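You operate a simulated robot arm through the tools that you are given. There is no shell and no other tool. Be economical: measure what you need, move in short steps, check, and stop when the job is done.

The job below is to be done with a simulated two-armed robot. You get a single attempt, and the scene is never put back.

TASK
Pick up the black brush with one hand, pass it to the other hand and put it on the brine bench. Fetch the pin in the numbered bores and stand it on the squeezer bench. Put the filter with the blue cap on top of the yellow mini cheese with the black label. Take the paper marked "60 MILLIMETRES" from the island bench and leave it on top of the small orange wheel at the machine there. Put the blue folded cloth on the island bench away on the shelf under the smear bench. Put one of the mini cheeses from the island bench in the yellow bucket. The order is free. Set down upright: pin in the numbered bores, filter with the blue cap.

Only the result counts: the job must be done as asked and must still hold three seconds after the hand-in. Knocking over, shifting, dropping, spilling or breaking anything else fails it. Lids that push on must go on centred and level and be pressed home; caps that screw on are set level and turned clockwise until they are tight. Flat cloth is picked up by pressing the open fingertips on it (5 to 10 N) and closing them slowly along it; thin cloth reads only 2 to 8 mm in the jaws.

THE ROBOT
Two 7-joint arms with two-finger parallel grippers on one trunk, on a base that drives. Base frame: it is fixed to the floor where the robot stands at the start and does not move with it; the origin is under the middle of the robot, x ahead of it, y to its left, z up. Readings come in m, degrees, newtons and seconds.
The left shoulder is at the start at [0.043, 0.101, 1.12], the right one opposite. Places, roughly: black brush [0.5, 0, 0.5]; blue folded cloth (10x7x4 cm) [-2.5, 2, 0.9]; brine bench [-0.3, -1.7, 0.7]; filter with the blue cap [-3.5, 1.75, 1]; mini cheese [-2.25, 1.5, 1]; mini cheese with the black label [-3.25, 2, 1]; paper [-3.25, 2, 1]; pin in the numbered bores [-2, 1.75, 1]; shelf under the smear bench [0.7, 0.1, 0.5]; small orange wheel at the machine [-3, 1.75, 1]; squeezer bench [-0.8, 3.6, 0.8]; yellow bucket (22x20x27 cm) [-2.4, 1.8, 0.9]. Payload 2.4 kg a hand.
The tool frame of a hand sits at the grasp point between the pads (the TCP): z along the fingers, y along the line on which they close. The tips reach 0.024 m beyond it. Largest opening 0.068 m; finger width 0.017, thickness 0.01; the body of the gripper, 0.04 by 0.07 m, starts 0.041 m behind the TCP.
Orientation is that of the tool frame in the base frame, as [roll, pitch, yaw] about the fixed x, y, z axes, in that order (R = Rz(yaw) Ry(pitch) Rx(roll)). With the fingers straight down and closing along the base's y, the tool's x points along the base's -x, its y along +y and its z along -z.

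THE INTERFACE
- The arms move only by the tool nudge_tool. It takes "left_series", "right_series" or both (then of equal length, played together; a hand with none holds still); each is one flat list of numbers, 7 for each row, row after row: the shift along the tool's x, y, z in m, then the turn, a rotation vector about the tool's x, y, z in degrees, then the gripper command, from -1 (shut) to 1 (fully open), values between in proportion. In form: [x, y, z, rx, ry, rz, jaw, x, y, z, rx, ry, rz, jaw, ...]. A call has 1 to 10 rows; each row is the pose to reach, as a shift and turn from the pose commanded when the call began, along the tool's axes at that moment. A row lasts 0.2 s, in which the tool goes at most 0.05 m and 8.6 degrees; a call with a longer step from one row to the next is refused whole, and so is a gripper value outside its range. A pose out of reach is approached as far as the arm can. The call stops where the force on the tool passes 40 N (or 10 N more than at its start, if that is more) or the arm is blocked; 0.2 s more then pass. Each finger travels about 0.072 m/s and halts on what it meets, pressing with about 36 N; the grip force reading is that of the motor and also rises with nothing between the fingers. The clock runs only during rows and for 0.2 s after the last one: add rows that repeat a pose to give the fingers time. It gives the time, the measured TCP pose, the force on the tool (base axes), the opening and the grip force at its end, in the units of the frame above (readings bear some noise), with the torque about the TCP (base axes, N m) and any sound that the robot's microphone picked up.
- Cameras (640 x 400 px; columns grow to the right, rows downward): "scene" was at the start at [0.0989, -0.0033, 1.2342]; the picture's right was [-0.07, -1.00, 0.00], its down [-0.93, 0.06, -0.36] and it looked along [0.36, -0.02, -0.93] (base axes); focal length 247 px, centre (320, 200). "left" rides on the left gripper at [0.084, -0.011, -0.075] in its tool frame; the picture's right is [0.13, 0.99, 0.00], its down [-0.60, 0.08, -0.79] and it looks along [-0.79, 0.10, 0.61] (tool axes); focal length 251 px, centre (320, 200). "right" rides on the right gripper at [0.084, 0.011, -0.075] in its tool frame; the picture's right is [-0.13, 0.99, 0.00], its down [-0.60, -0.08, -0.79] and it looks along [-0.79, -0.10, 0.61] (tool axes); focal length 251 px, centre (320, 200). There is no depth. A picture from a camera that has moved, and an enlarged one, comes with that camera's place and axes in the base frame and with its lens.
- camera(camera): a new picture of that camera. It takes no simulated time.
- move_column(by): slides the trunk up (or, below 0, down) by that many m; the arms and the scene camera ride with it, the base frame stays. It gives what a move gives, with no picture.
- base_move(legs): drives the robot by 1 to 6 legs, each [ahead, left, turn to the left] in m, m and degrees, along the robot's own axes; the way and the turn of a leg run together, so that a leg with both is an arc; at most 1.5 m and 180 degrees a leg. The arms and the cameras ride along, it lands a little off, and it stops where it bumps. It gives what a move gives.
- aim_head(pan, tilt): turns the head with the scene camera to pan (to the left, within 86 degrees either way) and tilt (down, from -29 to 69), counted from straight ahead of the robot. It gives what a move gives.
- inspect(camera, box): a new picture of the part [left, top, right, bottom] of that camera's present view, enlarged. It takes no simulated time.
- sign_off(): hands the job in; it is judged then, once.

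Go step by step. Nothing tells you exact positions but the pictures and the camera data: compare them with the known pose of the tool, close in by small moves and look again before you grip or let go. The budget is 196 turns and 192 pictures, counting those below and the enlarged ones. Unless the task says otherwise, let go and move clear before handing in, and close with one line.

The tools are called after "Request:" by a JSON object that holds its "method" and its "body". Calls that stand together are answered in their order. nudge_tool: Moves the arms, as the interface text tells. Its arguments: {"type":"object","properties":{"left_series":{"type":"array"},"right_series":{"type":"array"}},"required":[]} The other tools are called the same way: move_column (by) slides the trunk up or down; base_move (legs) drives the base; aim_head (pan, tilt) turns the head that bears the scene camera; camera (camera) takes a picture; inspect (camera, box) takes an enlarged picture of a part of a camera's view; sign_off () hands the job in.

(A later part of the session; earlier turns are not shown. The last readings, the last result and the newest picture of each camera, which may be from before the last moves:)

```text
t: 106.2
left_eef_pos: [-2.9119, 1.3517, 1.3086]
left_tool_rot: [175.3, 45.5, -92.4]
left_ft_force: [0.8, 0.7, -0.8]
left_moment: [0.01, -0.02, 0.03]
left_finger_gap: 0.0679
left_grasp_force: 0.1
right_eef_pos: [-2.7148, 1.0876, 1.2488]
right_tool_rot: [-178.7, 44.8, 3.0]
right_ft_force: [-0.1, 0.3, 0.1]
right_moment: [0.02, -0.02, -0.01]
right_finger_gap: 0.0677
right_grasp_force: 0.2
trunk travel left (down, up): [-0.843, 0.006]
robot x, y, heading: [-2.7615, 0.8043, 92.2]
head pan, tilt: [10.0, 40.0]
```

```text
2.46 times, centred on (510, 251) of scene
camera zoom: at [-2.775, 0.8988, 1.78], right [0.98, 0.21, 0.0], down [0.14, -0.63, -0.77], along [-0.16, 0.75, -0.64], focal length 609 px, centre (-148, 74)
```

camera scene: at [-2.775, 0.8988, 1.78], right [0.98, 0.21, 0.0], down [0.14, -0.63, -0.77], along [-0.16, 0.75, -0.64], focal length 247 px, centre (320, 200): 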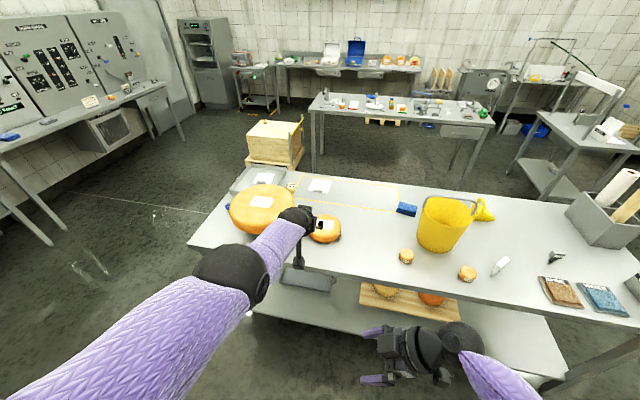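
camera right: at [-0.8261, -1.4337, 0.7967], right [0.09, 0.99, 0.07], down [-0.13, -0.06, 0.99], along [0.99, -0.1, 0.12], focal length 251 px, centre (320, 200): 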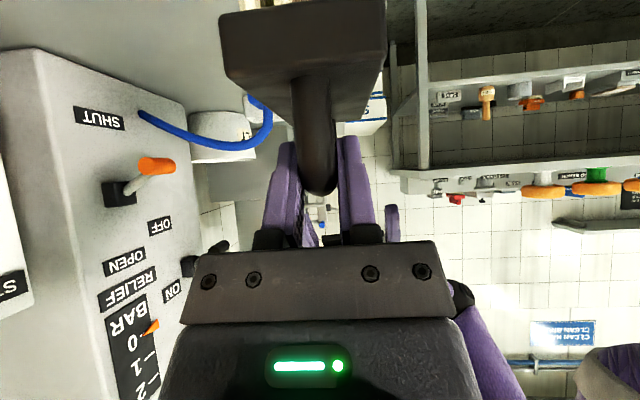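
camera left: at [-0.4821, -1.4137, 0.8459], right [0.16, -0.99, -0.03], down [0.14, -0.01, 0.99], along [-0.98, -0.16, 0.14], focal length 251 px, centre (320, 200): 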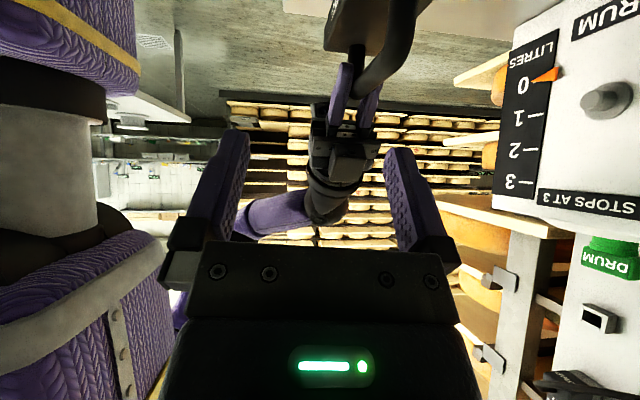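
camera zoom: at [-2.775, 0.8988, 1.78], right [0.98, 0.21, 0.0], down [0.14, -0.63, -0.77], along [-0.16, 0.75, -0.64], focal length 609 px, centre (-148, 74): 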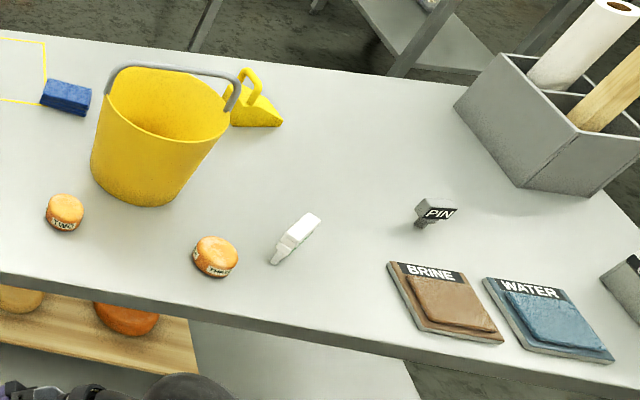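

Blue cloth sits behind the bucket at about [-2.55, 1.93]; the blue-capped filter is at about [-3.45, 1.745], cheese FIVE (black label) at [-3.18, 1.98]. First job is mini cheese THREE (≈[-2.31, 1.57]) into the bucket, so I'll retract the arm and position.

Request:
{"method": "nudge_tool", "body": {"left_series": [0.03, 0, -0.03, 0, 3, 0, 1, 0.06, 0, -0.06, 0, 6, 0, 1, 0.09, 0, -0.09, 0, 9, 0, 1, 0.1, 0, -0.1, 0, 12, 0, 1, 0.1, 0, -0.1, 0, 15, 0, 1]}}

Request:
{"method": "base_move", "body": {"legs": [[0, 0, -2.3], [0.2, -0.48, 0]]}}

Request:
{"method": "move_column", "body": {"by": -0.25}}

Request:
{"method": "aim_head", "body": {"pan": 0, "tilt": 45}}

Request:
{"method": "camera", "body": {"camera": "scene"}}

Request:
{"method": "camera", "body": {"camera": "left"}}

```text
t: 107.4
left_eef_pos: [-2.8994, 1.3026, 1.2604]
left_tool_rot: [176.2, 30.4, -91.0]
left_ft_force: [-0.2, 0.4, -0.1]
left_moment: [0.01, -0.02, -0.02]
left_finger_gap: 0.0682
left_grasp_force: 0.1
left hand out of reach, approached as far as the arm can: row 1, 2, 3, 4, 5
right_eef_pos: [-2.714, 1.088, 1.2494]
right_tool_rot: [-178.7, 44.8, 3.0]
right_ft_force: [0.4, 0.5, -0.7]
right_moment: [-0.02, -0.02, -0.01]
right_finger_gap: 0.0681
right_grasp_force: 0.1
trunk travel left (down, up): [-0.843, 0.006]
robot x, y, heading: [-2.756, 0.8046, 92.3]
head pan, tilt: [10.0, 40.0]
```

```text
t: 110.8
left_eef_pos: [-2.4063, 1.5114, 1.2594]
left_tool_rot: [176.0, 30.6, -93.5]
left_ft_force: [0.4, 0.5, 0.2]
left_moment: [0.0, -0.01, 0.0]
left_finger_gap: 0.068
left_grasp_force: 0.0
right_eef_pos: [-2.2318, 1.2862, 1.2497]
right_tool_rot: [-178.7, 44.7, 0.4]
right_ft_force: [0.0, -0.7, 0.8]
right_moment: [-0.02, -0.02, -0.02]
right_finger_gap: 0.0681
right_grasp_force: 0.0
trunk travel left (down, up): [-0.843, 0.006]
robot x, y, heading: [-2.288, 1.0074, 89.9]
head pan, tilt: [10.0, 40.0]
```

```text
t: 113.3
left_eef_pos: [-2.407, 1.5108, 1.0061]
left_tool_rot: [176.2, 30.1, -93.6]
left_ft_force: [1.2, -0.5, 0.1]
left_moment: [0.01, 0.01, 0.01]
left_finger_gap: 0.0681
left_grasp_force: 0.3
right_eef_pos: [-2.2315, 1.2878, 0.9989]
right_tool_rot: [-178.8, 44.8, 0.5]
right_ft_force: [-0.3, 0.3, 0.8]
right_moment: [0.0, -0.01, -0.01]
right_finger_gap: 0.0678
right_grasp_force: 0.0
trunk travel left (down, up): [-0.593, 0.256]
robot x, y, heading: [-2.285, 1.0077, 89.5]
head pan, tilt: [10.0, 40.0]
```

```text
t: 114.1
left_eef_pos: [-2.407, 1.5103, 1.0079]
left_tool_rot: [176.2, 30.2, -93.7]
left_ft_force: [-0.2, 0.1, -0.4]
left_moment: [0.02, -0.02, 0.02]
left_finger_gap: 0.068
left_grasp_force: 0.1
right_eef_pos: [-2.2315, 1.286, 0.9989]
right_tool_rot: [-178.7, 44.8, 0.5]
right_ft_force: [0.8, -0.1, -0.1]
right_moment: [0.01, 0.02, -0.01]
right_finger_gap: 0.0679
right_grasp_force: 0.2
trunk travel left (down, up): [-0.593, 0.256]
robot x, y, heading: [-2.2889, 1.0076, 89.4]
head pan, tilt: [0.0, 45.0]
```

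```text
131 pictures are left
camera scene: at [-2.2857, 1.1023, 1.5226], right [1.0, -0.01, 0.0], down [0.0, -0.71, -0.71], along [0.0, 0.71, -0.71], focal length 247 px, centre (320, 200)
```

scene: 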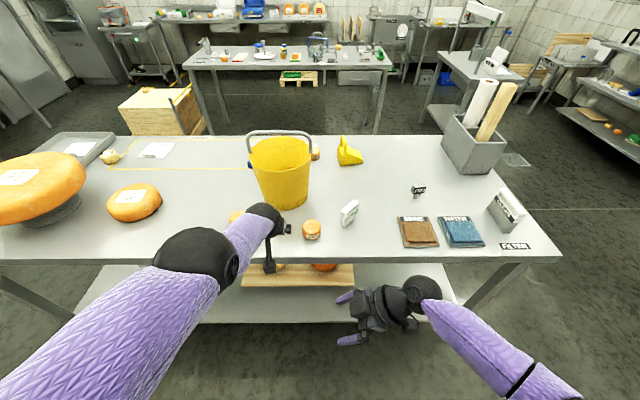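

```text
130 pictures are left
camera left: at [-2.3979, 1.4003, 1.0273], right [-1.0, -0.08, -0.01], down [-0.02, 0.12, 0.99], along [-0.08, 0.99, -0.12], focal length 251 px, centre (320, 200)
```

left: 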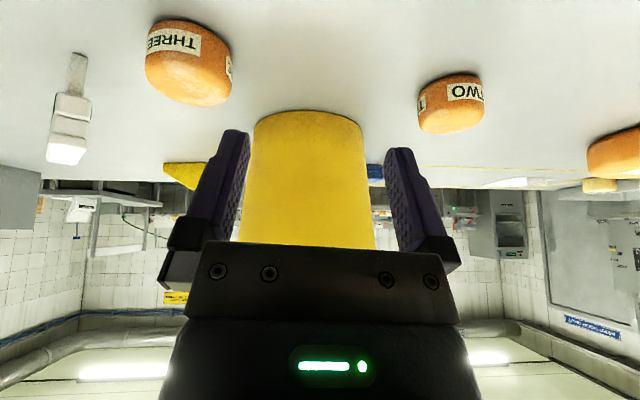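

Request:
{"method": "nudge_tool", "body": {"left_series": [-0.006, -0.031, 0.004, 0.6, 0, -1, 1, -0.012, -0.062, 0.01, 1.3, 0, -2.1, 1, -0.0185, -0.0943, 0.0336, 1.9, 0, -3.2, 1, -0.0185, -0.0943, 0.0336, 1.9, 0, -3.2, 1]}}

Request:
{"method": "camera", "body": {"camera": "left"}}

Request:
{"method": "inspect", "body": {"camera": "scene", "box": [230, 160, 390, 260]}}

```text
t: 115.1
left_eef_pos: [-2.3393, 1.4989, 1.0048]
left_tool_rot: [179.8, 30.3, -89.9]
left_ft_force: [0.1, -0.3, -0.5]
left_moment: [0.01, 0.04, 0.0]
left_finger_gap: 0.0679
left_grasp_force: 0.0
left hand out of reach, approached as far as the arm can: row 1, 2, 3, 4
right_eef_pos: [-2.2313, 1.286, 0.9987]
right_tool_rot: [-178.7, 44.8, 0.5]
right_ft_force: [-0.5, 0.1, -0.3]
right_moment: [0.02, 0.03, -0.04]
right_finger_gap: 0.0677
right_grasp_force: 0.1
trunk travel left (down, up): [-0.593, 0.256]
robot x, y, heading: [-2.2885, 1.0077, 89.5]
head pan, tilt: [0.0, 45.0]
```

```text
129 pictures are left
camera left: at [-2.3288, 1.3886, 1.0268], right [-0.99, -0.11, -0.06], down [-0.08, 0.12, 0.99], along [-0.11, 0.99, -0.13], focal length 251 px, centre (320, 200)
```

left: 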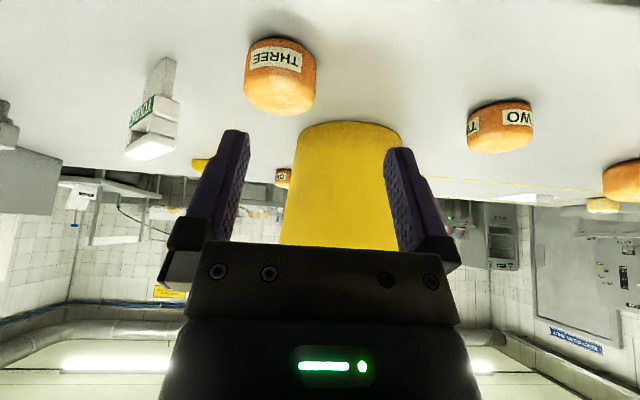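

```text
4.00 times, centred on (310, 210) of scene
camera zoom: at [-2.2855, 1.1022, 1.5225], right [1.0, -0.01, 0.0], down [-0.01, -0.71, -0.71], along [0.01, 0.71, -0.71], focal length 989 px, centre (360, 160)
```

zoom: 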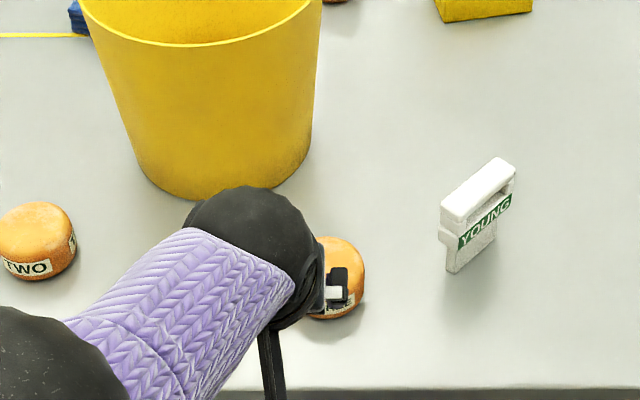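

Request:
{"method": "base_move", "body": {"legs": [[0.07, -0.022, 0.5]]}}

Request:
{"method": "camera", "body": {"camera": "left"}}

```text
t: 116.1
left_eef_pos: [-2.3215, 1.571, 1.0044]
left_tool_rot: [179.9, 30.3, -89.4]
left_ft_force: [-0.1, 0.1, -0.5]
left_moment: [-0.01, -0.01, 0.01]
left_finger_gap: 0.0681
left_grasp_force: 0.0
right_eef_pos: [-2.21, 1.3592, 0.9985]
right_tool_rot: [-178.8, 44.8, 0.9]
right_ft_force: [0.8, 0.0, 0.0]
right_moment: [0.0, 0.04, -0.01]
right_finger_gap: 0.0677
right_grasp_force: 0.0
trunk travel left (down, up): [-0.593, 0.256]
robot x, y, heading: [-2.2624, 1.0785, 89.8]
head pan, tilt: [0.0, 45.0]
```

```text
127 pictures are left
camera left: at [-2.3091, 1.4608, 1.0264], right [-0.99, -0.12, -0.06], down [-0.08, 0.12, 0.99], along [-0.11, 0.98, -0.13], focal length 251 px, centre (320, 200)
```

left: 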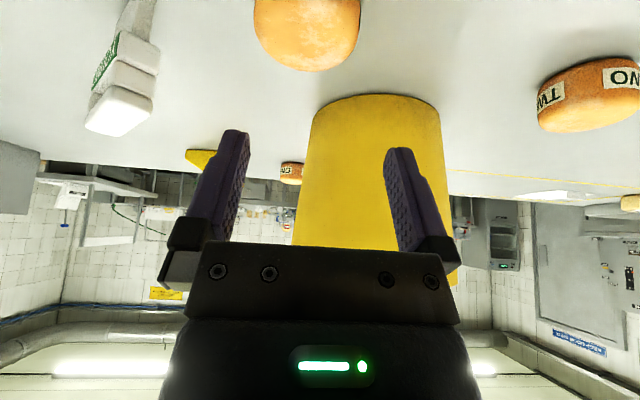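

Request:
{"method": "nudge_tool", "body": {"left_series": [0.004, -0.004, 0.012, 0, 0, 0, 1, 0.011, -0.008, 0.03, 0, 0, 0, 1, 0.0173, -0.0105, 0.0454, 0, 0, 0, 1, 0.0173, -0.0105, 0.0454, 0, 0, 0, 1]}}

Request:
{"method": "camera", "body": {"camera": "left"}}

Request:
{"method": "inspect", "body": {"camera": "scene", "box": [230, 160, 390, 260]}}

```text
t: 117.1
left_eef_pos: [-2.3203, 1.5491, 0.9748]
left_tool_rot: [179.9, 30.3, -89.4]
left_ft_force: [-0.3, -0.4, 0.3]
left_moment: [0.05, -0.01, -0.03]
left_finger_gap: 0.0682
left_grasp_force: 0.1
left hand out of reach, approached as far as the arm can: row 1, 2, 3, 4
right_eef_pos: [-2.2099, 1.3578, 0.9993]
right_tool_rot: [-178.8, 44.8, 0.9]
right_ft_force: [0.4, 0.2, 0.7]
right_moment: [0.03, -0.01, 0.0]
right_finger_gap: 0.0679
right_grasp_force: 0.0
trunk travel left (down, up): [-0.593, 0.256]
robot x, y, heading: [-2.2656, 1.0796, 90.2]
head pan, tilt: [0.0, 45.0]
```

```text
126 pictures are left
camera left: at [-2.3095, 1.4395, 0.996], right [-0.99, -0.12, -0.06], down [-0.08, 0.12, 0.99], along [-0.11, 0.99, -0.13], focal length 251 px, centre (320, 200)
```

left: 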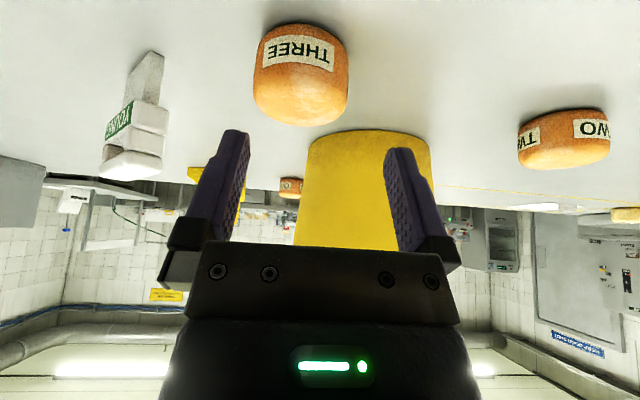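

```text
4.00 times, centred on (310, 210) of scene
camera zoom: at [-2.2634, 1.1735, 1.5225], right [1.0, 0.0, 0.0], down [0.0, -0.71, -0.71], along [0.0, 0.71, -0.71], focal length 989 px, centre (360, 160)
```

zoom: 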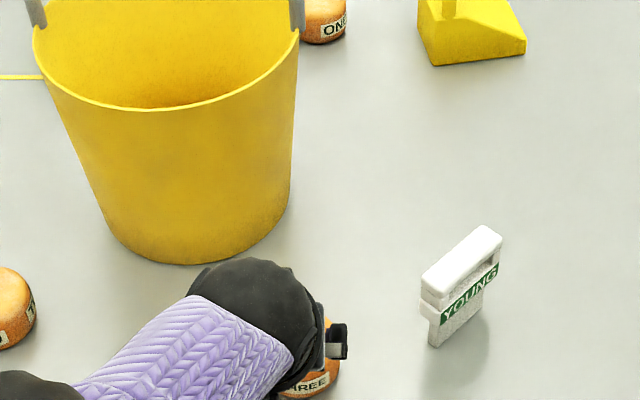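

Request:
{"method": "nudge_tool", "body": {"left_series": [0.03, -0.004, -0.017, 0, 0, 0, 1, 0.06, -0.007, -0.034, 0, 0, 0, 1, 0.0863, -0.01, -0.0505, 0, 0, 0, 1, 0.0863, -0.01, -0.0505, 0, 0, 0, 1]}}

Request:
{"method": "base_move", "body": {"legs": [[0.11, 0, 0]]}}

Request:
{"method": "camera", "body": {"camera": "left"}}

```text
t: 118.1
left_eef_pos: [-2.291, 1.4957, 0.9262]
left_tool_rot: [179.9, 30.2, -89.4]
left_ft_force: [-0.5, 0.5, 0.1]
left_moment: [0.0, 0.0, -0.01]
left_finger_gap: 0.0679
left_grasp_force: 0.1
left hand out of reach, approached as far as the arm can: row 1, 2, 3, 4
right_eef_pos: [-2.2099, 1.3585, 0.9992]
right_tool_rot: [-178.7, 44.8, 0.9]
right_ft_force: [0.3, 0.6, 0.5]
right_moment: [0.01, 0.0, 0.0]
right_finger_gap: 0.068
right_grasp_force: 0.1
trunk travel left (down, up): [-0.593, 0.256]
robot x, y, heading: [-2.2665, 1.0806, 90.0]
head pan, tilt: [0.0, 45.0]
```

```text
t: 119.3
left_eef_pos: [-2.291, 1.608, 0.9268]
left_tool_rot: [179.8, 30.2, -89.5]
left_ft_force: [0.2, 0.9, -0.3]
left_moment: [0.02, -0.01, 0.02]
left_finger_gap: 0.0682
left_grasp_force: 0.0
right_eef_pos: [-2.2104, 1.4681, 0.9979]
right_tool_rot: [-178.7, 44.9, 0.8]
right_ft_force: [0.3, 0.3, 0.0]
right_moment: [-0.01, 0.02, 0.0]
right_finger_gap: 0.0679
right_grasp_force: 0.0
trunk travel left (down, up): [-0.593, 0.256]
robot x, y, heading: [-2.2641, 1.1855, 89.9]
head pan, tilt: [0.0, 45.0]
```

```text
124 pictures are left
camera left: at [-2.2782, 1.498, 0.9477], right [-0.99, -0.12, -0.06], down [-0.08, 0.12, 0.99], along [-0.11, 0.99, -0.13], focal length 251 px, centre (320, 200)
```

left: 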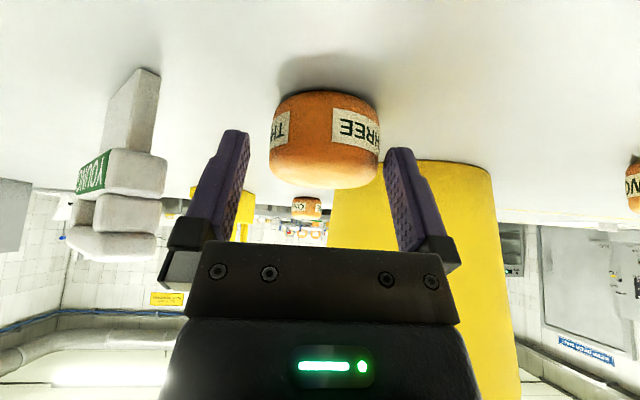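

The cheese was nudged slightly but stands between the fingertips, and the table top looks nearer 0.88. The hand is too close to my midline, so I'll raise up, sidestep right and re-extend left.

Request:
{"method": "move_column", "body": {"by": 0.08}}

Request:
{"method": "base_move", "body": {"legs": [[0, -0.12, 0]]}}

Request:
{"method": "nudge_tool", "body": {"left_series": [0, 0.03, 0, 0, 0, 0, 1, 0, 0.06, 0, 0, 0, 0, 1, 0, 0.09, 0, 0, 0, 0, 1, 0, 0.115, 0, 0, 0, 0, 1, 0, 0.115, 0, 0, 0, 0, 1]}}

Request:
{"method": "camera", "body": {"camera": "left"}}

Request:
{"method": "camera", "body": {"camera": "scene"}}

```text
t: 120.5
left_eef_pos: [-2.2908, 1.6063, 1.0065]
left_tool_rot: [179.9, 30.3, -89.5]
left_ft_force: [0.2, 0.0, -0.4]
left_moment: [0.0, 0.0, -0.03]
left_finger_gap: 0.068
left_grasp_force: 0.0
right_eef_pos: [-2.2118, 1.4694, 1.0784]
right_tool_rot: [-178.7, 44.8, 0.8]
right_ft_force: [0.5, -0.3, -0.1]
right_moment: [0.0, 0.0, 0.0]
right_finger_gap: 0.0684
right_grasp_force: 0.1
trunk travel left (down, up): [-0.673, 0.176]
robot x, y, heading: [-2.2639, 1.1865, 90.2]
head pan, tilt: [0.0, 45.0]
```

```text
t: 121.7
left_eef_pos: [-2.1707, 1.6067, 1.0079]
left_tool_rot: [179.9, 30.3, -89.4]
left_ft_force: [0.9, -0.6, -0.5]
left_moment: [0.01, 0.01, 0.03]
left_finger_gap: 0.0679
left_grasp_force: 0.1
right_eef_pos: [-2.0907, 1.4678, 1.0793]
right_tool_rot: [-178.7, 44.8, 1.0]
right_ft_force: [0.6, 0.5, 0.4]
right_moment: [-0.02, -0.04, 0.03]
right_finger_gap: 0.0681
right_grasp_force: 0.1
trunk travel left (down, up): [-0.673, 0.176]
robot x, y, heading: [-2.1437, 1.1888, 90.1]
head pan, tilt: [0.0, 45.0]
```

```text
t: 122.9
left_eef_pos: [-2.2846, 1.6199, 0.9931]
left_tool_rot: [179.9, 30.3, -89.4]
left_ft_force: [0.3, 0.2, 0.4]
left_moment: [0.01, 0.0, 0.01]
left_finger_gap: 0.0682
left_grasp_force: 0.0
left hand out of reach, approached as far as the arm can: row 1, 2, 3, 4, 5
right_eef_pos: [-2.0914, 1.4682, 1.0778]
right_tool_rot: [-178.7, 44.8, 1.0]
right_ft_force: [0.0, -0.3, 0.2]
right_moment: [-0.02, -0.01, -0.01]
right_finger_gap: 0.0682
right_grasp_force: 0.1
trunk travel left (down, up): [-0.673, 0.176]
robot x, y, heading: [-2.1466, 1.1858, 90.1]
head pan, tilt: [0.0, 45.0]
```

```text
123 pictures are left
camera left: at [-2.2722, 1.5098, 1.0142], right [-0.99, -0.12, -0.06], down [-0.08, 0.12, 0.99], along [-0.11, 0.98, -0.13], focal length 251 px, centre (320, 200)
```

left: 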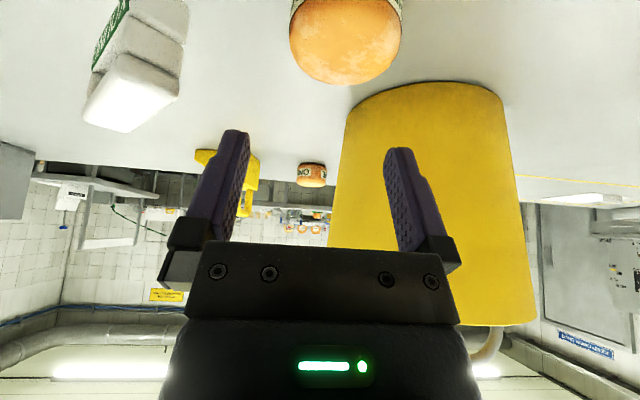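

```text
122 pictures are left
camera scene: at [-2.1442, 1.2817, 1.6026], right [1.0, 0.0, 0.0], down [0.0, -0.71, -0.71], along [0.0, 0.71, -0.71], focal length 247 px, centre (320, 200)
```

scene: 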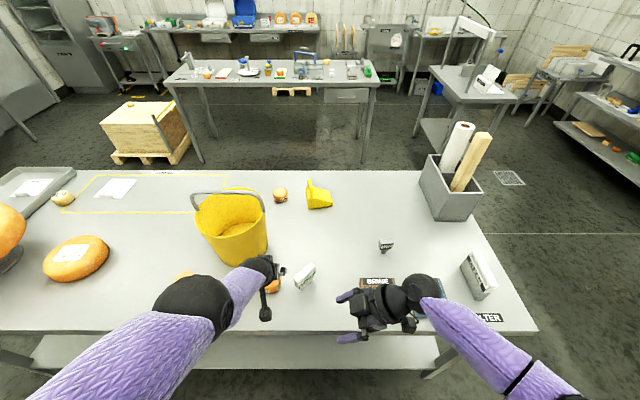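

The limit is arm length (~0.41 m shoulder to wrist), so the trunk should be lower for this work. I'll raise the hand, then lower the trunk.

Request:
{"method": "nudge_tool", "body": {"left_series": [-0.02, 0, -0.035, 0, 0, 0, 1, -0.04, 0, -0.069, 0, 0, 0, 1, -0.0606, 0, -0.1036, 0, 0, 0, 1, -0.0758, 0, -0.13, 0, 0, 0, 1, -0.0758, 0, -0.13, 0, 0, 0, 1], "right_series": [0, 0, -0.02, 0, 0, 0, 1, 0, 0, -0.05, 0, 0, 0, 1, 0, 0, -0.08, 0, 0, 0, 1, -0.02, 0, -0.1, 0, 0, 0, 1, -0.05, 0, -0.13, 0, 0, 0, 1]}}

Request:
{"method": "move_column", "body": {"by": -0.15}}

Request:
{"method": "camera", "body": {"camera": "left"}}

Request:
{"method": "camera", "body": {"camera": "scene"}}

```text
t: 124.1
left_eef_pos: [-2.2754, 1.6964, 1.0983]
left_tool_rot: [179.8, 30.2, -89.4]
left_ft_force: [-0.5, 0.7, -0.5]
left_moment: [-0.01, -0.01, 0.0]
left_finger_gap: 0.0681
left_grasp_force: 0.1
left hand out of reach, approached as far as the arm can: row 1, 2, 3, 4, 5
right_eef_pos: [-2.0334, 1.4663, 1.2107]
right_tool_rot: [-178.7, 44.7, 1.1]
right_ft_force: [-0.7, 0.6, -0.2]
right_moment: [0.01, -0.03, 0.03]
right_finger_gap: 0.0678
right_grasp_force: 0.1
trunk travel left (down, up): [-0.673, 0.176]
robot x, y, heading: [-2.1504, 1.1881, 90.2]
head pan, tilt: [0.0, 45.0]
```

```text
t: 125.8
left_eef_pos: [-2.276, 1.7002, 0.9454]
left_tool_rot: [179.9, 30.4, -89.4]
left_ft_force: [0.8, 0.6, -0.2]
left_moment: [0.04, 0.02, 0.01]
left_finger_gap: 0.0683
left_grasp_force: 0.0
right_eef_pos: [-2.0371, 1.4676, 1.0571]
right_tool_rot: [-178.7, 44.8, 1.0]
right_ft_force: [-0.4, -0.2, 0.1]
right_moment: [-0.01, -0.01, 0.02]
right_finger_gap: 0.068
right_grasp_force: 0.0
trunk travel left (down, up): [-0.523, 0.326]
robot x, y, heading: [-2.149, 1.1895, 90.2]
head pan, tilt: [0.0, 45.0]
```

```text
121 pictures are left
camera left: at [-2.2641, 1.5894, 0.967], right [-0.99, -0.12, -0.06], down [-0.08, 0.12, 0.99], along [-0.11, 0.99, -0.13], focal length 251 px, centre (320, 200)
```

left: 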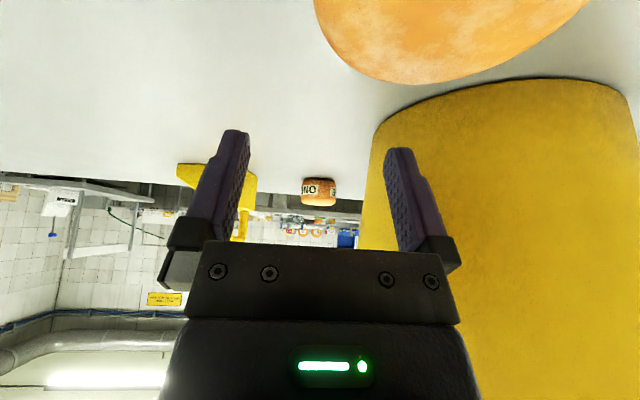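

```text
120 pictures are left
camera scene: at [-2.1445, 1.2884, 1.4524], right [1.0, 0.0, 0.0], down [0.0, -0.71, -0.71], along [0.0, 0.71, -0.71], focal length 247 px, centre (320, 200)
```

scene: 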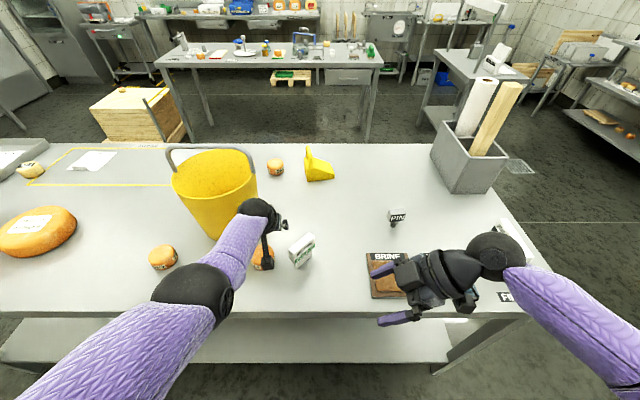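

The arm went straight at the elbow during the reach test and is stuck on that stretched shell. I'll raise up, back off and bend it again in free space.

Request:
{"method": "move_column", "body": {"by": 0.15}}

Request:
{"method": "base_move", "body": {"legs": [[-0.35, 0, 0]]}}

Request:
{"method": "nudge_tool", "body": {"left_series": [0.0, 0.02, 0.0, 0, 7.5, 0, 1, 0, 0.04, 0, 0, 15, 0, 1, 0, 0.06, 0, 0, 22.5, 0, 1, 0, 0.08, 0, 0, 30, 0, 1, 0.02, 0.08, -0.03, 0, 30, 0, 1, 0.04, 0.08, -0.06, 0, 30, 0, 1, 0.06, 0.08, -0.09, 0, 30, 0, 1, 0.06, 0.08, -0.09, 0, 30, 0, 1]}}

```text
t: 127.6
left_eef_pos: [-2.276, 1.6988, 1.095]
left_tool_rot: [179.9, 30.3, -89.5]
left_ft_force: [0.2, 1.1, -0.3]
left_moment: [0.02, -0.02, -0.03]
left_finger_gap: 0.068
left_grasp_force: 0.0
right_eef_pos: [-2.0354, 1.4671, 1.206]
right_tool_rot: [-178.7, 44.7, 0.9]
right_ft_force: [-0.8, -0.1, -0.2]
right_moment: [0.02, -0.04, 0.01]
right_finger_gap: 0.0681
right_grasp_force: 0.1
trunk travel left (down, up): [-0.673, 0.176]
robot x, y, heading: [-2.1474, 1.1917, 90.1]
head pan, tilt: [0.0, 45.0]
```

```text
t: 129.9
left_eef_pos: [-2.2712, 1.3425, 1.0961]
left_tool_rot: [179.9, 30.4, -90.1]
left_ft_force: [-0.5, 0.0, 0.0]
left_moment: [0.04, 0.0, 0.01]
left_finger_gap: 0.0678
left_grasp_force: 0.0
right_eef_pos: [-2.0337, 1.1096, 1.2063]
right_tool_rot: [-178.6, 44.7, 0.3]
right_ft_force: [0.6, -0.1, 0.1]
right_moment: [0.01, -0.01, 0.01]
right_finger_gap: 0.0681
right_grasp_force: 0.0
trunk travel left (down, up): [-0.673, 0.176]
robot x, y, heading: [-2.1436, 0.8378, 89.4]
head pan, tilt: [0.0, 45.0]
```

```text
t: 131.7
left_eef_pos: [-2.3518, 1.2487, 1.144]
left_tool_rot: [-179.9, 0.2, -90.1]
left_ft_force: [0.4, -0.7, -0.2]
left_moment: [0.0, -0.01, 0.03]
left_finger_gap: 0.0681
left_grasp_force: 0.2
left hand out of reach, approached as far as the arm can: row 1, 2, 3, 4, 5
right_eef_pos: [-2.0334, 1.1109, 1.2063]
right_tool_rot: [-178.7, 44.7, 0.2]
right_ft_force: [-0.4, 0.3, 0.2]
right_moment: [-0.02, 0.0, -0.02]
right_finger_gap: 0.0679
right_grasp_force: 0.1
trunk travel left (down, up): [-0.673, 0.176]
robot x, y, heading: [-2.1462, 0.8327, 89.5]
head pan, tilt: [0.0, 45.0]
```

Unstuck: the hand points straight down with a good bend margin. I'll lower the trunk and drive back to cheese THREE.

Request:
{"method": "move_column", "body": {"by": -0.17}}

Request:
{"method": "base_move", "body": {"legs": [[0.32, -0.056, 0.5]]}}

Request:
{"method": "camera", "body": {"camera": "left"}}

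Request:
{"method": "camera", "body": {"camera": "scene"}}

```text
t: 133.6
left_eef_pos: [-2.3518, 1.2472, 0.974]
left_tool_rot: [179.9, 0.4, -90.0]
left_ft_force: [1.0, -1.0, 0.3]
left_moment: [0.01, 0.0, 0.03]
left_finger_gap: 0.0682
left_grasp_force: 0.1
right_eef_pos: [-2.0333, 1.1098, 1.0358]
right_tool_rot: [-178.8, 44.8, 0.1]
right_ft_force: [-0.9, 0.0, -0.2]
right_moment: [-0.01, -0.03, 0.01]
right_finger_gap: 0.0679
right_grasp_force: 0.1
trunk travel left (down, up): [-0.503, 0.346]
robot x, y, heading: [-2.1474, 0.8302, 89.3]
head pan, tilt: [0.0, 45.0]
```

```text
t: 135.8
left_eef_pos: [-2.2907, 1.5682, 0.9741]
left_tool_rot: [180.0, 0.3, -90.0]
left_ft_force: [-0.7, 0.3, 0.2]
left_moment: [0.01, -0.01, 0.02]
left_finger_gap: 0.0681
left_grasp_force: 0.1
right_eef_pos: [-1.9724, 1.4315, 1.036]
right_tool_rot: [-178.7, 44.7, 0.2]
right_ft_force: [-0.3, 0.2, -0.5]
right_moment: [0.0, 0.03, 0.02]
right_finger_gap: 0.0679
right_grasp_force: 0.0
trunk travel left (down, up): [-0.503, 0.346]
robot x, y, heading: [-2.0907, 1.154, 89.6]
head pan, tilt: [0.0, 45.0]
```

```text
119 pictures are left
camera left: at [-2.28, 1.4846, 1.047], right [-0.99, -0.13, 0.0], down [-0.08, 0.6, 0.8], along [-0.1, 0.79, -0.6], focal length 251 px, centre (320, 200)
```

left: 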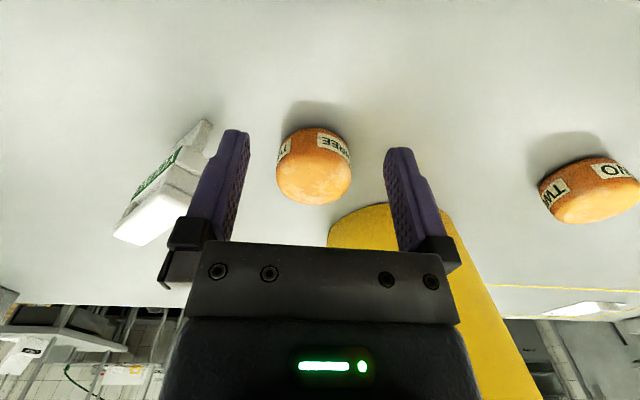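

```text
118 pictures are left
camera scene: at [-2.084, 1.2565, 1.4323], right [1.0, -0.01, 0.0], down [-0.01, -0.71, -0.71], along [0.01, 0.71, -0.71], focal length 247 px, centre (320, 200)
```

scene: 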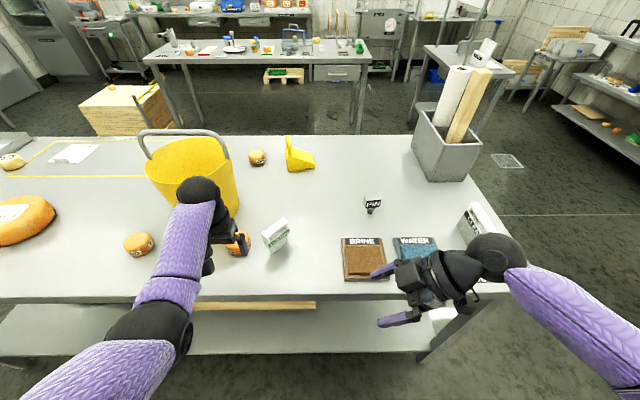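

Request:
{"method": "base_move", "body": {"legs": [[0.062, 0, 0]]}}

Request:
{"method": "camera", "body": {"camera": "left"}}

```text
t: 136.8
left_eef_pos: [-2.2903, 1.6311, 0.9724]
left_tool_rot: [179.9, 0.3, -90.1]
left_ft_force: [0.1, 0.0, 0.8]
left_moment: [0.0, 0.0, 0.0]
left_finger_gap: 0.0681
left_grasp_force: 0.0
right_eef_pos: [-1.9719, 1.4939, 1.0351]
right_tool_rot: [-178.8, 44.8, 0.1]
right_ft_force: [1.2, 0.3, 0.3]
right_moment: [0.0, -0.02, 0.03]
right_finger_gap: 0.0682
right_grasp_force: 0.0
trunk travel left (down, up): [-0.503, 0.346]
robot x, y, heading: [-2.0845, 1.216, 89.2]
head pan, tilt: [0.0, 45.0]
```

```text
117 pictures are left
camera left: at [-2.279, 1.5472, 1.0468], right [-0.99, -0.13, 0.0], down [-0.08, 0.6, 0.8], along [-0.1, 0.79, -0.6], focal length 251 px, centre (320, 200)
```

left: 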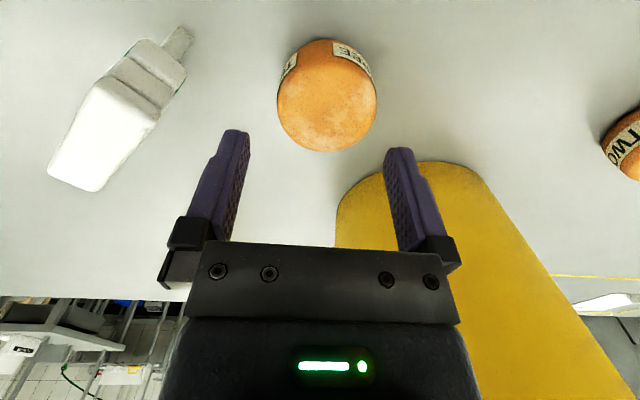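

Request:
{"method": "nudge_tool", "body": {"left_series": [0, 0.003, 0, 0, 0, 0, 1, 0, 0.003, 0, 0, 0, 0, 1]}}

Request:
{"method": "move_column", "body": {"by": -0.055}}

Request:
{"method": "camera", "body": {"camera": "left"}}

```text
t: 137.4
left_eef_pos: [-2.2928, 1.6303, 0.973]
left_tool_rot: [179.8, 0.3, -90.0]
left_ft_force: [-0.2, -0.2, 0.2]
left_moment: [0.01, -0.02, -0.02]
left_finger_gap: 0.0679
left_grasp_force: 0.0
right_eef_pos: [-1.9717, 1.4934, 1.0371]
right_tool_rot: [-178.6, 44.8, 0.1]
right_ft_force: [0.0, 0.6, -0.5]
right_moment: [0.02, -0.01, 0.01]
right_finger_gap: 0.0677
right_grasp_force: 0.0
trunk travel left (down, up): [-0.503, 0.346]
robot x, y, heading: [-2.0858, 1.2136, 89.1]
head pan, tilt: [0.0, 45.0]
```

```text
t: 138.3
left_eef_pos: [-2.2925, 1.6305, 0.9184]
left_tool_rot: [179.9, 0.4, -90.0]
left_ft_force: [-0.5, -0.1, 0.6]
left_moment: [0.02, 0.0, -0.01]
left_finger_gap: 0.0678
left_grasp_force: 0.0
right_eef_pos: [-1.9725, 1.4939, 0.981]
right_tool_rot: [-178.8, 44.8, 0.2]
right_ft_force: [0.0, 0.0, -0.4]
right_moment: [-0.04, 0.02, 0.0]
right_finger_gap: 0.068
right_grasp_force: 0.0
trunk travel left (down, up): [-0.448, 0.401]
robot x, y, heading: [-2.0871, 1.2165, 89.1]
head pan, tilt: [0.0, 45.0]
```

```text
116 pictures are left
camera left: at [-2.2821, 1.5463, 0.9922], right [-0.99, -0.13, 0.0], down [-0.08, 0.6, 0.8], along [-0.1, 0.79, -0.6], focal length 251 px, centre (320, 200)
```

left: 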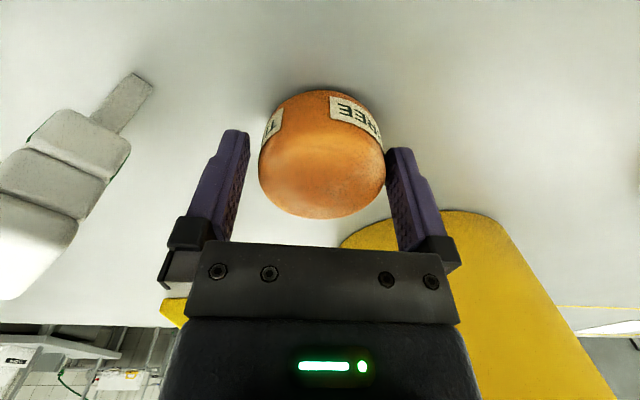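

Request:
{"method": "nudge_tool", "body": {"left_series": [0, 0.001, 0.003, 0, 0, 0, 1, 0, 0.001, 0.003, 0, 0, 0, 0, 0, 0.001, 0.003, 0, 0, 0, -1, 0, 0.001, 0.003, 0, 0, 0, -1, 0, 0.001, 0.003, 0, 0, 0, -1]}}

Request:
{"method": "move_column", "body": {"by": 0.2}}

Request:
{"method": "camera", "body": {"camera": "left"}}

Request:
{"method": "camera", "body": {"camera": "scene"}}

```text
t: 139.5
left_eef_pos: [-2.2938, 1.6304, 0.9152]
left_tool_rot: [179.9, 0.4, -90.1]
left_ft_force: [-0.9, 0.9, 3.5]
left_moment: [0.01, 0.08, -0.03]
left_finger_gap: 0.0591
left_grasp_force: 35.7
right_eef_pos: [-1.9715, 1.493, 0.9807]
right_tool_rot: [-178.7, 44.8, 0.1]
right_ft_force: [0.4, 0.8, -0.4]
right_moment: [0.01, 0.0, 0.01]
right_finger_gap: 0.0681
right_grasp_force: 0.0
trunk travel left (down, up): [-0.448, 0.401]
robot x, y, heading: [-2.0861, 1.2161, 89.3]
head pan, tilt: [0.0, 45.0]
```

```text
t: 141.7
left_eef_pos: [-2.2939, 1.6309, 1.1147]
left_tool_rot: [179.9, 0.3, -90.0]
left_ft_force: [-0.1, -0.6, -0.8]
left_moment: [0.01, 0.01, 0.0]
left_finger_gap: 0.0594
left_grasp_force: 35.8
right_eef_pos: [-1.9714, 1.4931, 1.1814]
right_tool_rot: [-178.8, 44.7, 0.2]
right_ft_force: [0.0, -0.4, -0.1]
right_moment: [0.04, 0.01, -0.01]
right_finger_gap: 0.0679
right_grasp_force: 0.0
trunk travel left (down, up): [-0.648, 0.201]
robot x, y, heading: [-2.083, 1.2143, 89.2]
head pan, tilt: [0.0, 45.0]
```

```text
115 pictures are left
camera left: at [-2.2831, 1.5466, 1.189], right [-0.99, -0.13, 0.0], down [-0.08, 0.6, 0.8], along [-0.1, 0.79, -0.6], focal length 251 px, centre (320, 200)
```

left: 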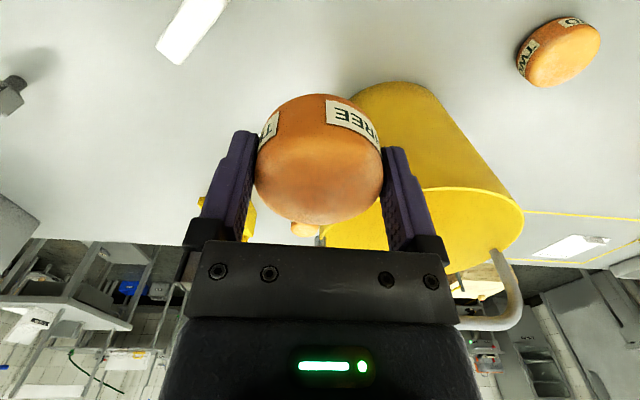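

```text
114 pictures are left
camera scene: at [-2.0835, 1.3103, 1.5775], right [1.0, -0.01, 0.0], down [-0.01, -0.71, -0.71], along [0.01, 0.71, -0.71], focal length 247 px, centre (320, 200)
```

scene: 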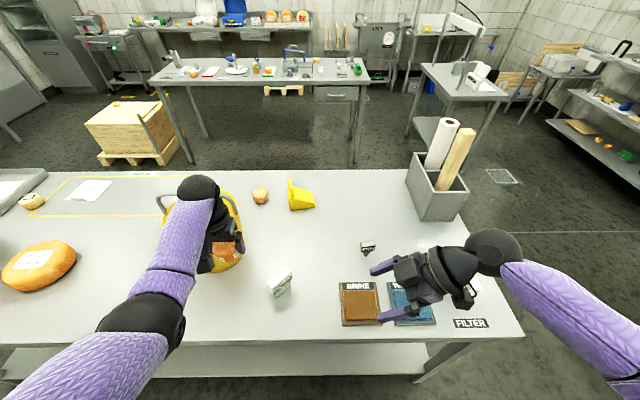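

Cheese THREE is lifted (59 mm gap). I'll measure the bucket mouth before moving over it.

Request:
{"method": "inspect", "body": {"camera": "scene", "box": [130, 170, 290, 270]}}

Request:
{"method": "inspect", "body": {"camera": "left", "box": [300, 60, 560, 340]}}

```text
4.00 times, centred on (210, 220) of scene
camera zoom: at [-2.0835, 1.3103, 1.5775], right [1.0, -0.01, 0.0], down [-0.01, -0.71, -0.71], along [0.01, 0.71, -0.71], focal length 989 px, centre (760, 120)
```

zoom: 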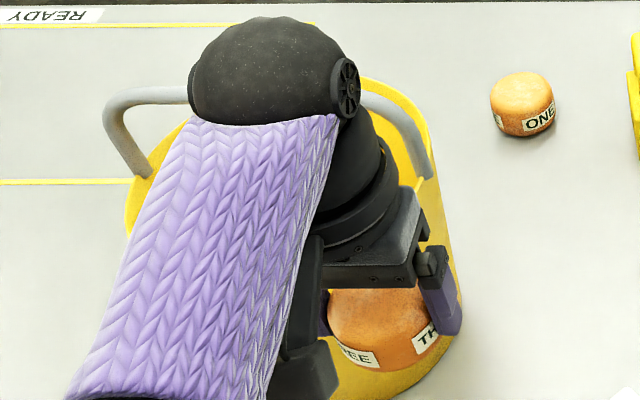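

```text
1.43 times, centred on (430, 200) of left
camera zoom: at [-2.2831, 1.5466, 1.189], right [-0.99, -0.13, 0.0], down [-0.08, 0.6, 0.8], along [-0.1, 0.79, -0.6], focal length 359 px, centre (163, 200)
```

zoom: 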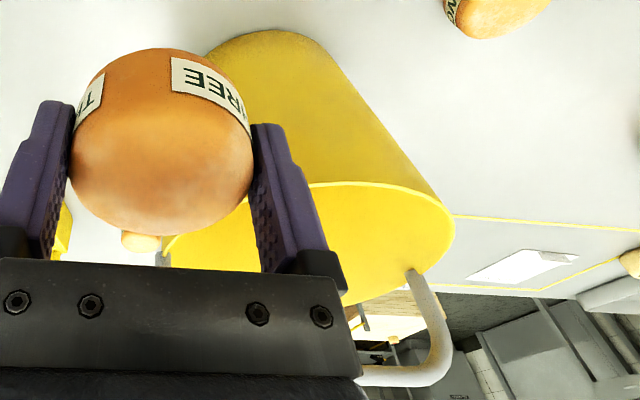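

Bucket mouth centre is about [-2.383, 1.744], rim ≈1.09, bail upright in the plane y≈1.744. I'll enter the front half at y≈1.70.

Request:
{"method": "move_column", "body": {"by": 0.04}}

Request:
{"method": "base_move", "body": {"legs": [[0.02, 0.09, 0.8]]}}

Request:
{"method": "nudge_tool", "body": {"left_series": [-0.013, 0, -0.002, 0, -4, 0, -1, -0.026, 0, -0.004, 0, -8, 0, -1, -0.039, 0, -0.006, 0, -12, 0, -1, -0.052, 0, -0.007, 0, -15, 0, -1, -0.052, 0, -0.007, 0, -15, 0, -1]}}

Request:
{"method": "camera", "body": {"camera": "left"}}

Request:
{"method": "inspect", "body": {"camera": "scene", "box": [160, 170, 320, 270]}}

```text
t: 142.5
left_eef_pos: [-2.2934, 1.6308, 1.1559]
left_tool_rot: [179.9, 0.3, -90.1]
left_ft_force: [-0.2, 0.7, -0.7]
left_moment: [0.03, -0.01, -0.03]
left_finger_gap: 0.0591
left_grasp_force: 36.0
right_eef_pos: [-1.9717, 1.4931, 1.2209]
right_tool_rot: [-178.7, 44.8, 0.2]
right_ft_force: [0.5, -0.5, 1.2]
right_moment: [-0.01, 0.03, -0.05]
right_finger_gap: 0.0681
right_grasp_force: 0.1
trunk travel left (down, up): [-0.688, 0.161]
robot x, y, heading: [-2.0902, 1.2165, 89.1]
head pan, tilt: [0.0, 45.0]
```

```text
t: 143.6
left_eef_pos: [-2.3882, 1.6498, 1.1551]
left_tool_rot: [-179.9, 0.3, -89.5]
left_ft_force: [0.4, -0.8, -0.7]
left_moment: [-0.01, -0.02, -0.01]
left_finger_gap: 0.0593
left_grasp_force: 35.8
right_eef_pos: [-2.0635, 1.5158, 1.2205]
right_tool_rot: [-178.7, 44.7, 0.7]
right_ft_force: [0.3, -0.3, -0.5]
right_moment: [0.01, 0.02, 0.0]
right_finger_gap: 0.0678
right_grasp_force: 0.1
trunk travel left (down, up): [-0.688, 0.161]
robot x, y, heading: [-2.176, 1.2376, 90.0]
head pan, tilt: [0.0, 45.0]
```

```text
t: 144.8
left_eef_pos: [-2.3858, 1.7011, 1.1643]
left_tool_rot: [179.9, 15.5, -89.5]
left_ft_force: [-0.7, 0.2, -0.7]
left_moment: [0.01, 0.0, -0.03]
left_finger_gap: 0.0594
left_grasp_force: 36.1
right_eef_pos: [-2.0628, 1.5145, 1.2214]
right_tool_rot: [-178.6, 44.7, 0.7]
right_ft_force: [0.7, 0.1, 0.3]
right_moment: [0.01, 0.01, 0.02]
right_finger_gap: 0.0681
right_grasp_force: 0.1
trunk travel left (down, up): [-0.688, 0.161]
robot x, y, heading: [-2.1735, 1.2369, 90.2]
head pan, tilt: [0.0, 45.0]
```

```text
111 pictures are left
camera left: at [-2.3751, 1.6013, 1.2136], right [-0.99, -0.13, -0.03], down [-0.08, 0.37, 0.92], along [-0.11, 0.92, -0.38], focal length 251 px, centre (320, 200)
```

left: 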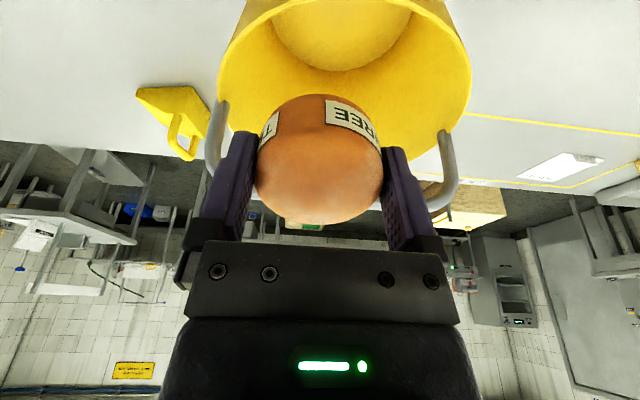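

```text
4.00 times, centred on (240, 220) of scene
camera zoom: at [-2.1729, 1.3299, 1.6176], right [1.0, 0.0, 0.0], down [0.0, -0.71, -0.71], along [0.0, 0.71, -0.71], focal length 989 px, centre (640, 120)
```

zoom: 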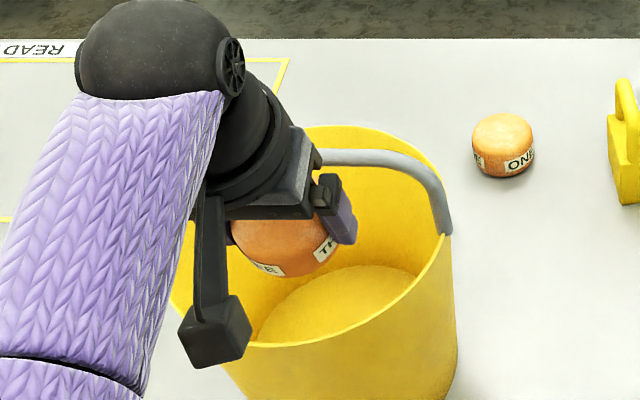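

Request:
{"method": "move_column", "body": {"by": -0.085}}

Request:
{"method": "inspect", "body": {"camera": "scene", "box": [160, 170, 320, 270]}}

```text
t: 145.8
left_eef_pos: [-2.3879, 1.7038, 1.0947]
left_tool_rot: [-179.9, 16.4, -89.4]
left_ft_force: [1.5, -6.4, 16.6]
left_moment: [-0.21, -0.79, -0.3]
left_finger_gap: 0.0594
left_grasp_force: 36.0
right_eef_pos: [-2.0636, 1.5142, 1.1465]
right_tool_rot: [-178.6, 44.9, 0.8]
right_ft_force: [-0.5, 1.0, 0.4]
right_moment: [-0.01, -0.02, -0.02]
right_finger_gap: 0.0677
right_grasp_force: 0.0
trunk travel left (down, up): [-0.614, 0.235]
robot x, y, heading: [-2.1763, 1.236, 89.9]
head pan, tilt: [0.0, 45.0]
stopped: the force on the tool passed its limit at 57 N (the readings are from after the stop); the commanded pose is now the measured one
```

```text
4.00 times, centred on (240, 220) of scene
camera zoom: at [-2.1727, 1.3304, 1.5436], right [1.0, 0.0, 0.0], down [0.0, -0.71, -0.71], along [0.0, 0.71, -0.71], focal length 989 px, centre (640, 120)
```

zoom: 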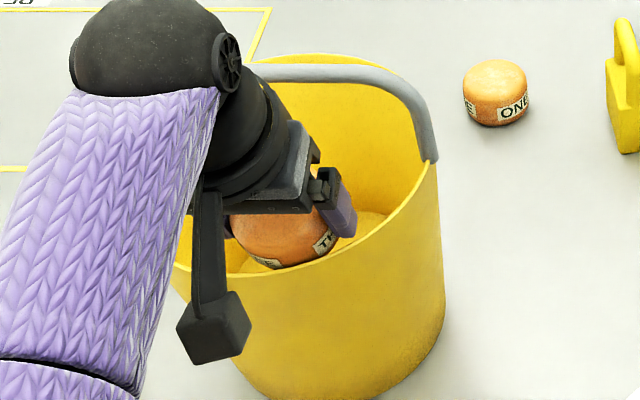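

Something touched the rim, so I'll raise a little and release from there.

Request:
{"method": "move_column", "body": {"by": 0.02}}

Request:
{"method": "camera", "body": {"camera": "left"}}

Request:
{"method": "inspect", "body": {"camera": "scene", "box": [160, 170, 320, 270]}}

```text
t: 146.5
left_eef_pos: [-2.3867, 1.7046, 1.1137]
left_tool_rot: [-180.0, 16.2, -89.3]
left_ft_force: [-0.8, 0.9, -1.0]
left_moment: [-0.01, 0.0, 0.01]
left_finger_gap: 0.059
left_grasp_force: 35.8
right_eef_pos: [-2.0637, 1.5158, 1.1666]
right_tool_rot: [-178.8, 44.7, 0.7]
right_ft_force: [1.2, -0.5, 0.7]
right_moment: [-0.02, -0.01, 0.0]
right_finger_gap: 0.0677
right_grasp_force: 0.0
trunk travel left (down, up): [-0.634, 0.215]
robot x, y, heading: [-2.1709, 1.2366, 90.0]
head pan, tilt: [0.0, 45.0]
```

```text
108 pictures are left
camera left: at [-2.3753, 1.6038, 1.1613], right [-0.99, -0.13, -0.04], down [-0.08, 0.36, 0.93], along [-0.11, 0.92, -0.37], focal length 251 px, centre (320, 200)
```

left: 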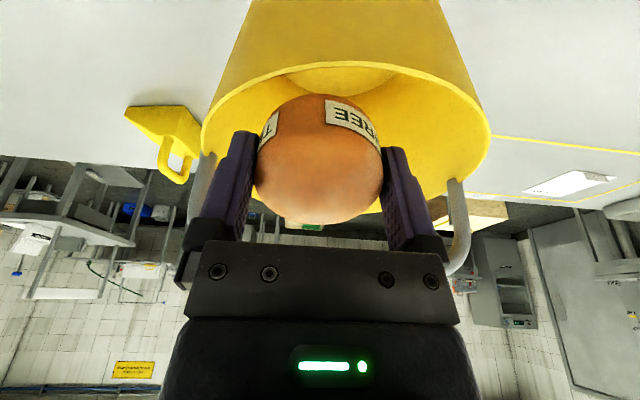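

```text
4.00 times, centred on (240, 220) of scene
camera zoom: at [-2.1731, 1.332, 1.5637], right [1.0, 0.0, 0.0], down [0.0, -0.71, -0.71], along [0.0, 0.71, -0.71], focal length 989 px, centre (640, 120)
```

zoom: 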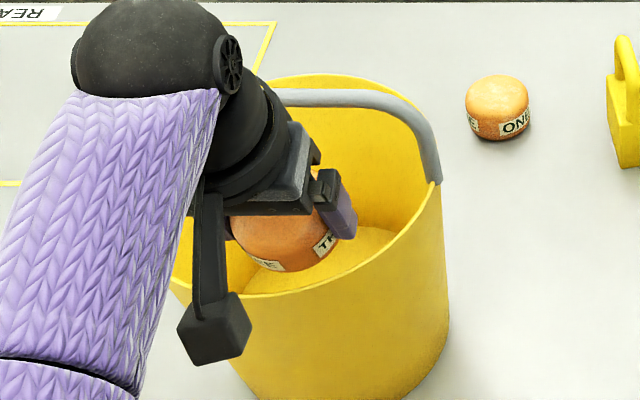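

Request:
{"method": "nudge_tool", "body": {"left_series": [-0.0075, 0, 0.01, 0, 0, 0, -1, -0.0075, 0, 0.01, 0, 0, 0, -1, -0.0075, 0, 0.01, 0, 0, 0, 0.5, -0.0075, 0, 0.01, 0, 0, 0, 1, -0.0075, 0, 0.01, 0, 0, 0, 1, -0.0075, 0, 0.01, 0, 0, 0, 1]}}

Request:
{"method": "camera", "body": {"camera": "left"}}

```text
t: 147.9
left_eef_pos: [-2.3876, 1.7127, 1.106]
left_tool_rot: [-179.9, 16.1, -89.3]
left_ft_force: [-0.4, -0.8, -0.6]
left_moment: [-0.01, 0.02, -0.01]
left_finger_gap: 0.0679
left_grasp_force: 0.0
right_eef_pos: [-2.0627, 1.5156, 1.1667]
right_tool_rot: [-178.7, 44.8, 0.7]
right_ft_force: [-0.3, -0.3, 0.3]
right_moment: [-0.02, 0.02, -0.01]
right_finger_gap: 0.068
right_grasp_force: 0.1
trunk travel left (down, up): [-0.634, 0.215]
robot x, y, heading: [-2.1764, 1.235, 90.0]
head pan, tilt: [0.0, 45.0]
```

```text
106 pictures are left
camera left: at [-2.3759, 1.6129, 1.154], right [-0.99, -0.13, -0.04], down [-0.08, 0.36, 0.93], along [-0.11, 0.92, -0.37], focal length 251 px, centre (320, 200)
```

left: 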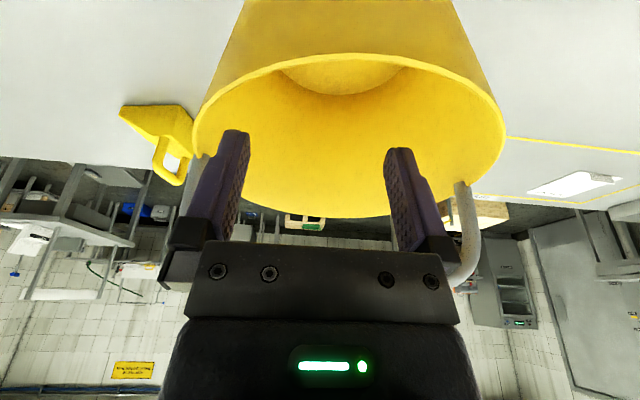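

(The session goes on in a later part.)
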